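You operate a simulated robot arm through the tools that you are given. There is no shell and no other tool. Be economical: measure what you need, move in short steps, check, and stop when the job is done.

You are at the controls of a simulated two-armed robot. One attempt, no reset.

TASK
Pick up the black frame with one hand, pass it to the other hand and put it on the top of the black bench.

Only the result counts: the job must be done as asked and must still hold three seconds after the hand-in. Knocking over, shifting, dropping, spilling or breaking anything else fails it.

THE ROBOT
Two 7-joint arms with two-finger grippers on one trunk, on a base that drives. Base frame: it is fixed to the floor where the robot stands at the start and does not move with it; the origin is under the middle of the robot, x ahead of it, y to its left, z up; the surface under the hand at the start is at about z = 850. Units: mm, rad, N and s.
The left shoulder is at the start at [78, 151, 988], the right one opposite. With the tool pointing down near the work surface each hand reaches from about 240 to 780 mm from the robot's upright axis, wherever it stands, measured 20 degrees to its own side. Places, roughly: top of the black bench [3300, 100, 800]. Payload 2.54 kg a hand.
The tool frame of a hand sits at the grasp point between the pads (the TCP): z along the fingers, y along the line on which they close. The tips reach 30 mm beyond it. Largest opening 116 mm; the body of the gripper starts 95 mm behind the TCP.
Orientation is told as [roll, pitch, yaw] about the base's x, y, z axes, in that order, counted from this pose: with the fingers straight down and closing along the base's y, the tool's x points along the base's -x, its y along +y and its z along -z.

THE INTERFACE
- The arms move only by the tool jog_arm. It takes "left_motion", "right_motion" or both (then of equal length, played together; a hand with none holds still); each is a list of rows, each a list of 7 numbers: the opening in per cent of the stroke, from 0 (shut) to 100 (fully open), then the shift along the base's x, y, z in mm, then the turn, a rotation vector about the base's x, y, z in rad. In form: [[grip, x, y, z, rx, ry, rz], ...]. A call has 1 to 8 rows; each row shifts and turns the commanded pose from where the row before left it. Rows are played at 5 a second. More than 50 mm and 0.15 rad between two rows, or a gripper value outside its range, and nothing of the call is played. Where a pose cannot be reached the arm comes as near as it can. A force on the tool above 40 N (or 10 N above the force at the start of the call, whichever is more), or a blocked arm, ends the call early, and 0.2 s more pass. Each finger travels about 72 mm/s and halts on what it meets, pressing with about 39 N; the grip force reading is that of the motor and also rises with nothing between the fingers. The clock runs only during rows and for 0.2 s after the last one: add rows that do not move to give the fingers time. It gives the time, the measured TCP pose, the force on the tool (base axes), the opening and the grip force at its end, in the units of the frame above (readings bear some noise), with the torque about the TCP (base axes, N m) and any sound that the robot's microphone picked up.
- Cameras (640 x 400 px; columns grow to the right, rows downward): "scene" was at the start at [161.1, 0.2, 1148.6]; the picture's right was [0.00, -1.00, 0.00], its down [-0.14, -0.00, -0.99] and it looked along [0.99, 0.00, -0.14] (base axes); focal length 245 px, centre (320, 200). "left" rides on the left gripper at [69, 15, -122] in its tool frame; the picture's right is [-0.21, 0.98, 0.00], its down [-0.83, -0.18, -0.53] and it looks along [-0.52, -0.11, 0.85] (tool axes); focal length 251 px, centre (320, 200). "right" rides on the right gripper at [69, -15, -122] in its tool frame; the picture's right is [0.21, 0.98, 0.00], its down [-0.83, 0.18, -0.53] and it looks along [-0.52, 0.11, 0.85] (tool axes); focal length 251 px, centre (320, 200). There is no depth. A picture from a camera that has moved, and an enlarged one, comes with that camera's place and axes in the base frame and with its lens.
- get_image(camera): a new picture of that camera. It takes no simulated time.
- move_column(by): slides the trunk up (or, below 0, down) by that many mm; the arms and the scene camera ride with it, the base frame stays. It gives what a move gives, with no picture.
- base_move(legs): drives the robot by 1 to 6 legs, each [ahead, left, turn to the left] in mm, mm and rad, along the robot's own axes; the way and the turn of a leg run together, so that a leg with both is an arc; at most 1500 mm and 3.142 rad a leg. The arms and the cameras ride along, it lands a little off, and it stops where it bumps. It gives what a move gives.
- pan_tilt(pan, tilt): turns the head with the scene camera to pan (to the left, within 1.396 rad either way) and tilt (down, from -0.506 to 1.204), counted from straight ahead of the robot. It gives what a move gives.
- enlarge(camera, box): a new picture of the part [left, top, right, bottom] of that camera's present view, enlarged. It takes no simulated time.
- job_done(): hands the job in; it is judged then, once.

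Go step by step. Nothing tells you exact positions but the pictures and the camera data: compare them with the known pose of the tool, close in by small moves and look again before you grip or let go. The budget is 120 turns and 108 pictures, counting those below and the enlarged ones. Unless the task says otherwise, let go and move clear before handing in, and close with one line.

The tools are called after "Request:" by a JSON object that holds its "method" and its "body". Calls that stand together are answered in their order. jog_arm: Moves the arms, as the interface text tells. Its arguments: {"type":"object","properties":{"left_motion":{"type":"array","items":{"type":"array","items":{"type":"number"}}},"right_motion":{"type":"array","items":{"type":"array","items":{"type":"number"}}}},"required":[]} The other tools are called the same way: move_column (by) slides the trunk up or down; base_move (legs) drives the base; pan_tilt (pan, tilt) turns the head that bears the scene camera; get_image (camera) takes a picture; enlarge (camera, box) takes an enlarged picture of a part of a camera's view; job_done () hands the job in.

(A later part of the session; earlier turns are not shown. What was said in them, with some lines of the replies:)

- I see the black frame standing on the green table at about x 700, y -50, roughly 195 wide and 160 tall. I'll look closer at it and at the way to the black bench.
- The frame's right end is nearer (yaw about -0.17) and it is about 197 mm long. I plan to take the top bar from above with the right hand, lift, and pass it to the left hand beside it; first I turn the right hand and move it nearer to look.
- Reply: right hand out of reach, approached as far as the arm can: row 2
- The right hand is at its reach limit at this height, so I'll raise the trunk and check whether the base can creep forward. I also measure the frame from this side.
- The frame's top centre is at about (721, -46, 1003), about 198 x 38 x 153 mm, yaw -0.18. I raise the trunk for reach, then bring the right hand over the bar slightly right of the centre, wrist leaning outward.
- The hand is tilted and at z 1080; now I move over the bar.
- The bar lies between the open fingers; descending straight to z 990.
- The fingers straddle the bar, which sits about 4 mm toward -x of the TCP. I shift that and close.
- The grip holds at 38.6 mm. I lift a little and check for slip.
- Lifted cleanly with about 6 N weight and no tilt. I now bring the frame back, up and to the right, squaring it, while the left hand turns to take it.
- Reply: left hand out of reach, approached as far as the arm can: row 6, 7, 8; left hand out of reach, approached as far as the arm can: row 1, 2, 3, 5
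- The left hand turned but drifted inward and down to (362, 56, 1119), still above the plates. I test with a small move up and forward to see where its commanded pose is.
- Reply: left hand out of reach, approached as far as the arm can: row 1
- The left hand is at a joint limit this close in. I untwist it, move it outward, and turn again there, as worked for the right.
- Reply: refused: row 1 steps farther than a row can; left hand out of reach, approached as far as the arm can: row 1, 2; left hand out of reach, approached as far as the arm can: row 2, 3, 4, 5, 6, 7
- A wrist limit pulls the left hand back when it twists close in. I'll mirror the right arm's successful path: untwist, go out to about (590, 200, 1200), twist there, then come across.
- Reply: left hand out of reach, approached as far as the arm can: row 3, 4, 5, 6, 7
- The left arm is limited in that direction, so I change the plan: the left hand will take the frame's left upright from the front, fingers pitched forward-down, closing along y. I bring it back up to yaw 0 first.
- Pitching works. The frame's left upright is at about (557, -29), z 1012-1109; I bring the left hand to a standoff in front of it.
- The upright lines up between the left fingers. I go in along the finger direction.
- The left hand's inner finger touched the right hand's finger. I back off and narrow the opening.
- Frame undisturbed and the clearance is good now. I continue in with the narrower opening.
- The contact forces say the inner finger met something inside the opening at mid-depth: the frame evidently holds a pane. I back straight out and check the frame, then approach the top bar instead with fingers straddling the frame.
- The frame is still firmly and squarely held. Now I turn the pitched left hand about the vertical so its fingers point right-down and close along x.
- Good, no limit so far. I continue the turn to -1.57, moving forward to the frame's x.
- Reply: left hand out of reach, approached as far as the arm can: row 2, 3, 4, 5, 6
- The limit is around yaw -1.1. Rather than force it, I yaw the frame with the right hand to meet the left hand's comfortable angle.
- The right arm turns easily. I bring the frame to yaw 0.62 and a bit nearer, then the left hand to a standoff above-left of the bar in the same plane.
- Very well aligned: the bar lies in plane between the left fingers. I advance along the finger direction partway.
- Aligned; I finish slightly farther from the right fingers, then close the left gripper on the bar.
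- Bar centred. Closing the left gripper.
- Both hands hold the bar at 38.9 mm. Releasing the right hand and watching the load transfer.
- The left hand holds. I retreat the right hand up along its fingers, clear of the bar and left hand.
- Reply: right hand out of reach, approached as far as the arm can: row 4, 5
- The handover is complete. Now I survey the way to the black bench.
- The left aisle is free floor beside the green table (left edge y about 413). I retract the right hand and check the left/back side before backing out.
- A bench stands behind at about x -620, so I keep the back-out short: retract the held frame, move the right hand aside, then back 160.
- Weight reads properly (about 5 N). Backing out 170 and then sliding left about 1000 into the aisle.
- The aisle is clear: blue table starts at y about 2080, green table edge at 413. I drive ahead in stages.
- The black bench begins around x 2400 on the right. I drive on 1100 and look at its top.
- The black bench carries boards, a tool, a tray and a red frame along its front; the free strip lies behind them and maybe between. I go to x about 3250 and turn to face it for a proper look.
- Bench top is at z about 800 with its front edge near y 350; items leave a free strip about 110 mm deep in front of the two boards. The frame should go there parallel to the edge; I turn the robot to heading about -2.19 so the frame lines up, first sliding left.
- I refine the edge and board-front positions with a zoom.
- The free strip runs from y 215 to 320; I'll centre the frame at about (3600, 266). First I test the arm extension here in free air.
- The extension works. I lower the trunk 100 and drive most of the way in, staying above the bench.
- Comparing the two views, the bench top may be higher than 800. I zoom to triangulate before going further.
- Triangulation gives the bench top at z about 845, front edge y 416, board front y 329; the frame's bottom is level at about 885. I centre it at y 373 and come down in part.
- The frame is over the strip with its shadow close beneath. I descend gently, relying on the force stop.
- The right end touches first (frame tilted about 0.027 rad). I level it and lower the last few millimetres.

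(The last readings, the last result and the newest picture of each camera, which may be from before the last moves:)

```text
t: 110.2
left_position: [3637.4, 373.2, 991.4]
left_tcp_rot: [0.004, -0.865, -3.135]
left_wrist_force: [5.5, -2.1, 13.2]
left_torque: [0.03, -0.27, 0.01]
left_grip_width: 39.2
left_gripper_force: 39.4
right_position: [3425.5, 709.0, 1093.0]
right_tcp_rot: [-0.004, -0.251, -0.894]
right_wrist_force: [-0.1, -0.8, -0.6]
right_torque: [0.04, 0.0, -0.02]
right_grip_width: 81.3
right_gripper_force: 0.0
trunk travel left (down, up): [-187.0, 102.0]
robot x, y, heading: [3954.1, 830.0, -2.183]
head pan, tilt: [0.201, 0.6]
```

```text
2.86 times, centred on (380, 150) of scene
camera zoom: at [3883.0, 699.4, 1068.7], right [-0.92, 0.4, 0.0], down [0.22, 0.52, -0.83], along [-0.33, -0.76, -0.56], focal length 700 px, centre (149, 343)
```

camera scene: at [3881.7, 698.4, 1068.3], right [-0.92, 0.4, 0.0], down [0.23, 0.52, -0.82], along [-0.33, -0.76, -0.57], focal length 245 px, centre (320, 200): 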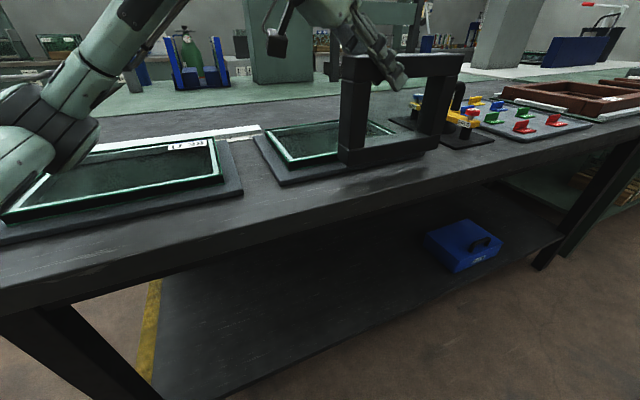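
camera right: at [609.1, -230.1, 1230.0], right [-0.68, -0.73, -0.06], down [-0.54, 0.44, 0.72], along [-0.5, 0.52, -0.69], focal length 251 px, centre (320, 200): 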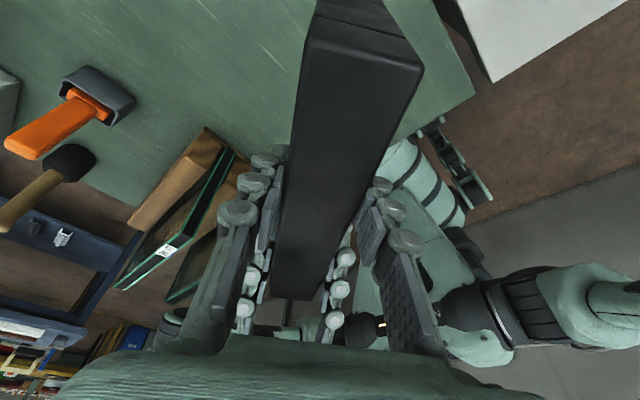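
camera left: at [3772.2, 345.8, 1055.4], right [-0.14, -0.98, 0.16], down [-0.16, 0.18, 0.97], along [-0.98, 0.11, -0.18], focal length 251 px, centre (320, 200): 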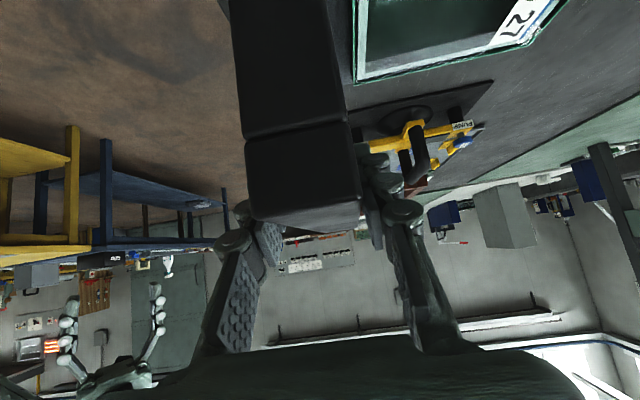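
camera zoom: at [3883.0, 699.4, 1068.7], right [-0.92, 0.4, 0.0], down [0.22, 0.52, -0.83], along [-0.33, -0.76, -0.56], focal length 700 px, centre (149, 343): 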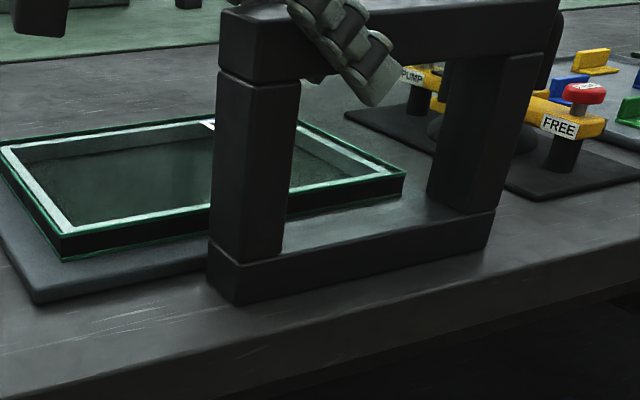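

The frame is seated (about 18 N press, little torque). I ease the press and open slowly.

Request:
{"method": "jog_arm", "body": {"left_motion": [[0, 0, 0, 1, 0, 0, 0], [0, 0, 0, 0.5, 0, 0, 0], [0, 0, 0, 0, 0, 0, 0]]}}

Request:
{"method": "jog_arm", "body": {"left_motion": [[37, 0, 0, 0, 0, 0, 0], [42, 0, 0, 0, 0, 0, 0], [50, 0, 0, 0, 0, 0, 0], [65, 0, 0, 0, 0, 0, 0], [75, 0, 0, 0, 0, 0, 0], [75, 0, 0, 0, 0, 0, 0]]}}

Request:
{"method": "enlarge", "body": {"camera": "scene", "box": [270, 60, 490, 220]}}

Request:
{"method": "get_image", "body": {"camera": "left"}}

```text
t: 111.0
left_position: [3637.3, 373.1, 991.2]
left_tcp_rot: [0.0, -0.864, -3.133]
left_wrist_force: [4.2, -3.1, 12.5]
left_torque: [-0.17, 1.16, 0.26]
left_grip_width: 39.1
left_gripper_force: 38.7
right_position: [3425.6, 708.6, 1093.7]
right_tcp_rot: [-0.007, -0.252, -0.894]
right_wrist_force: [0.4, 0.1, 0.9]
right_torque: [0.0, 0.0, -0.02]
right_grip_width: 81.1
right_gripper_force: 0.0
trunk travel left (down, up): [-187.0, 102.0]
robot x, y, heading: [3955.7, 835.2, -2.188]
head pan, tilt: [0.201, 0.6]
```

```text
t: 112.4
left_position: [3635.9, 372.0, 990.2]
left_tcp_rot: [-0.003, -0.862, -3.132]
left_wrist_force: [0.4, -0.2, 0.8]
left_torque: [-0.03, -0.01, 0.01]
left_grip_width: 87.1
left_gripper_force: 0.1
right_position: [3424.9, 709.4, 1091.9]
right_tcp_rot: [-0.003, -0.254, -0.894]
right_wrist_force: [-0.1, -0.2, 0.0]
right_torque: [-0.03, 0.05, 0.0]
right_grip_width: 81.2
right_gripper_force: 0.0
trunk travel left (down, up): [-187.0, 102.0]
robot x, y, heading: [3952.9, 835.5, -2.178]
head pan, tilt: [0.201, 0.6]
```

```text
2.50 times, centred on (380, 140) of scene
camera zoom: at [3881.9, 698.9, 1068.4], right [-0.92, 0.4, 0.0], down [0.23, 0.52, -0.83], along [-0.33, -0.76, -0.56], focal length 613 px, centre (170, 350)
```

zoom: 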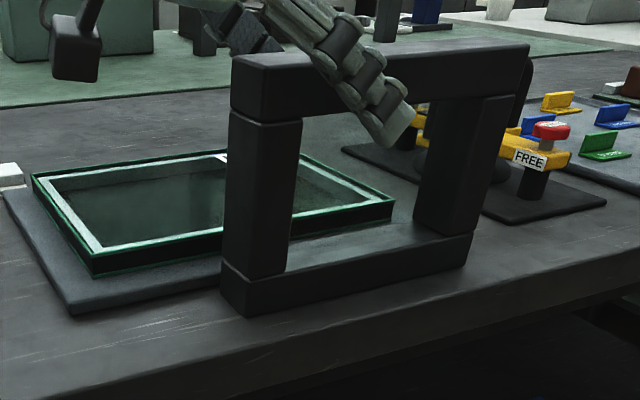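

```text
47 pictures are left
camera left: at [3772.6, 358.0, 1016.9], right [-0.13, -0.98, 0.16], down [-0.13, 0.18, 0.97], along [-0.98, 0.11, -0.16], focal length 251 px, centre (320, 200)
```

left: 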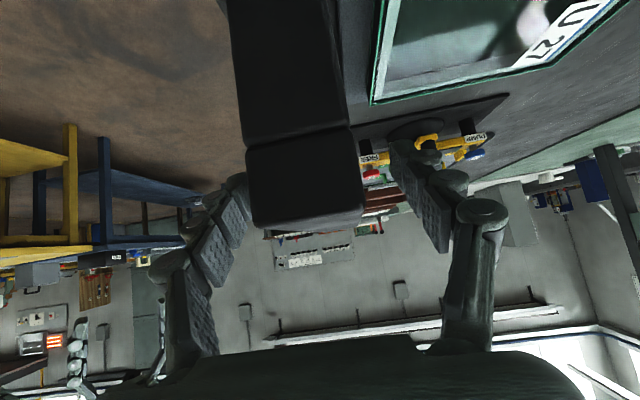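

The frame stands freely with both fingers clear. I withdraw along the finger axis.

Request:
{"method": "jog_arm", "body": {"left_motion": [[75, 12, 0, 11, 0, 0, 0], [75, 22, 0, 19, 0, 0, 0], [75, 30, 0, 26, 0, 0, 0], [75, 30, 0, 28, 0, 0, 0], [75, 20, 20, 30, 0, 0, 0], [75, 0, 30, 30, 0, 0, 0], [75, 0, 0, 0, 0, 0, 0]]}}

Request:
{"method": "get_image", "body": {"camera": "scene"}}

```text
t: 114.0
left_position: [3751.1, 419.3, 1134.0]
left_tcp_rot: [-0.001, -0.861, -3.131]
left_wrist_force: [0.4, 0.6, -0.9]
left_torque: [0.0, -0.01, 0.03]
left_grip_width: 87.1
left_gripper_force: 0.1
right_position: [3425.4, 709.2, 1092.7]
right_tcp_rot: [-0.004, -0.251, -0.893]
right_wrist_force: [0.9, -0.3, 0.0]
right_torque: [-0.01, -0.01, -0.01]
right_grip_width: 81.3
right_gripper_force: 0.1
trunk travel left (down, up): [-187.0, 102.0]
robot x, y, heading: [3959.6, 837.2, -2.183]
head pan, tilt: [0.201, 0.6]
```

```text
46 pictures are left
camera scene: at [3882.0, 698.8, 1068.4], right [-0.92, 0.4, 0.0], down [0.23, 0.52, -0.83], along [-0.33, -0.76, -0.56], focal length 245 px, centre (320, 200)
```

scene: 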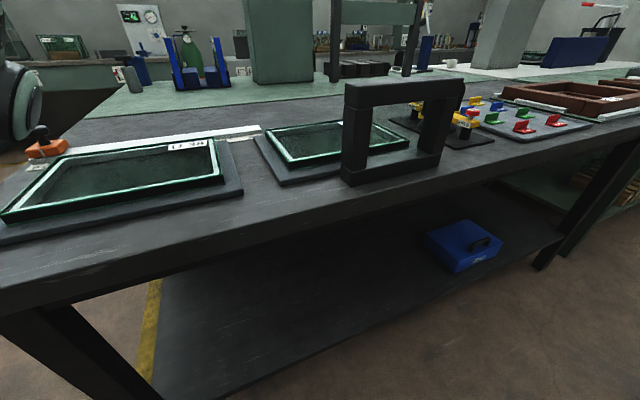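

The frame stands upright on the black bench, touching nothing else, and both hands are clear. I hand it in.

Request:
{"method": "job_done", "body": {}}

```text
The job is handed in.
```

The black frame was picked up with the right hand, passed in the air to the left hand, and set upright on the front of the black bench; I saw nothing else moved in the last pictures.
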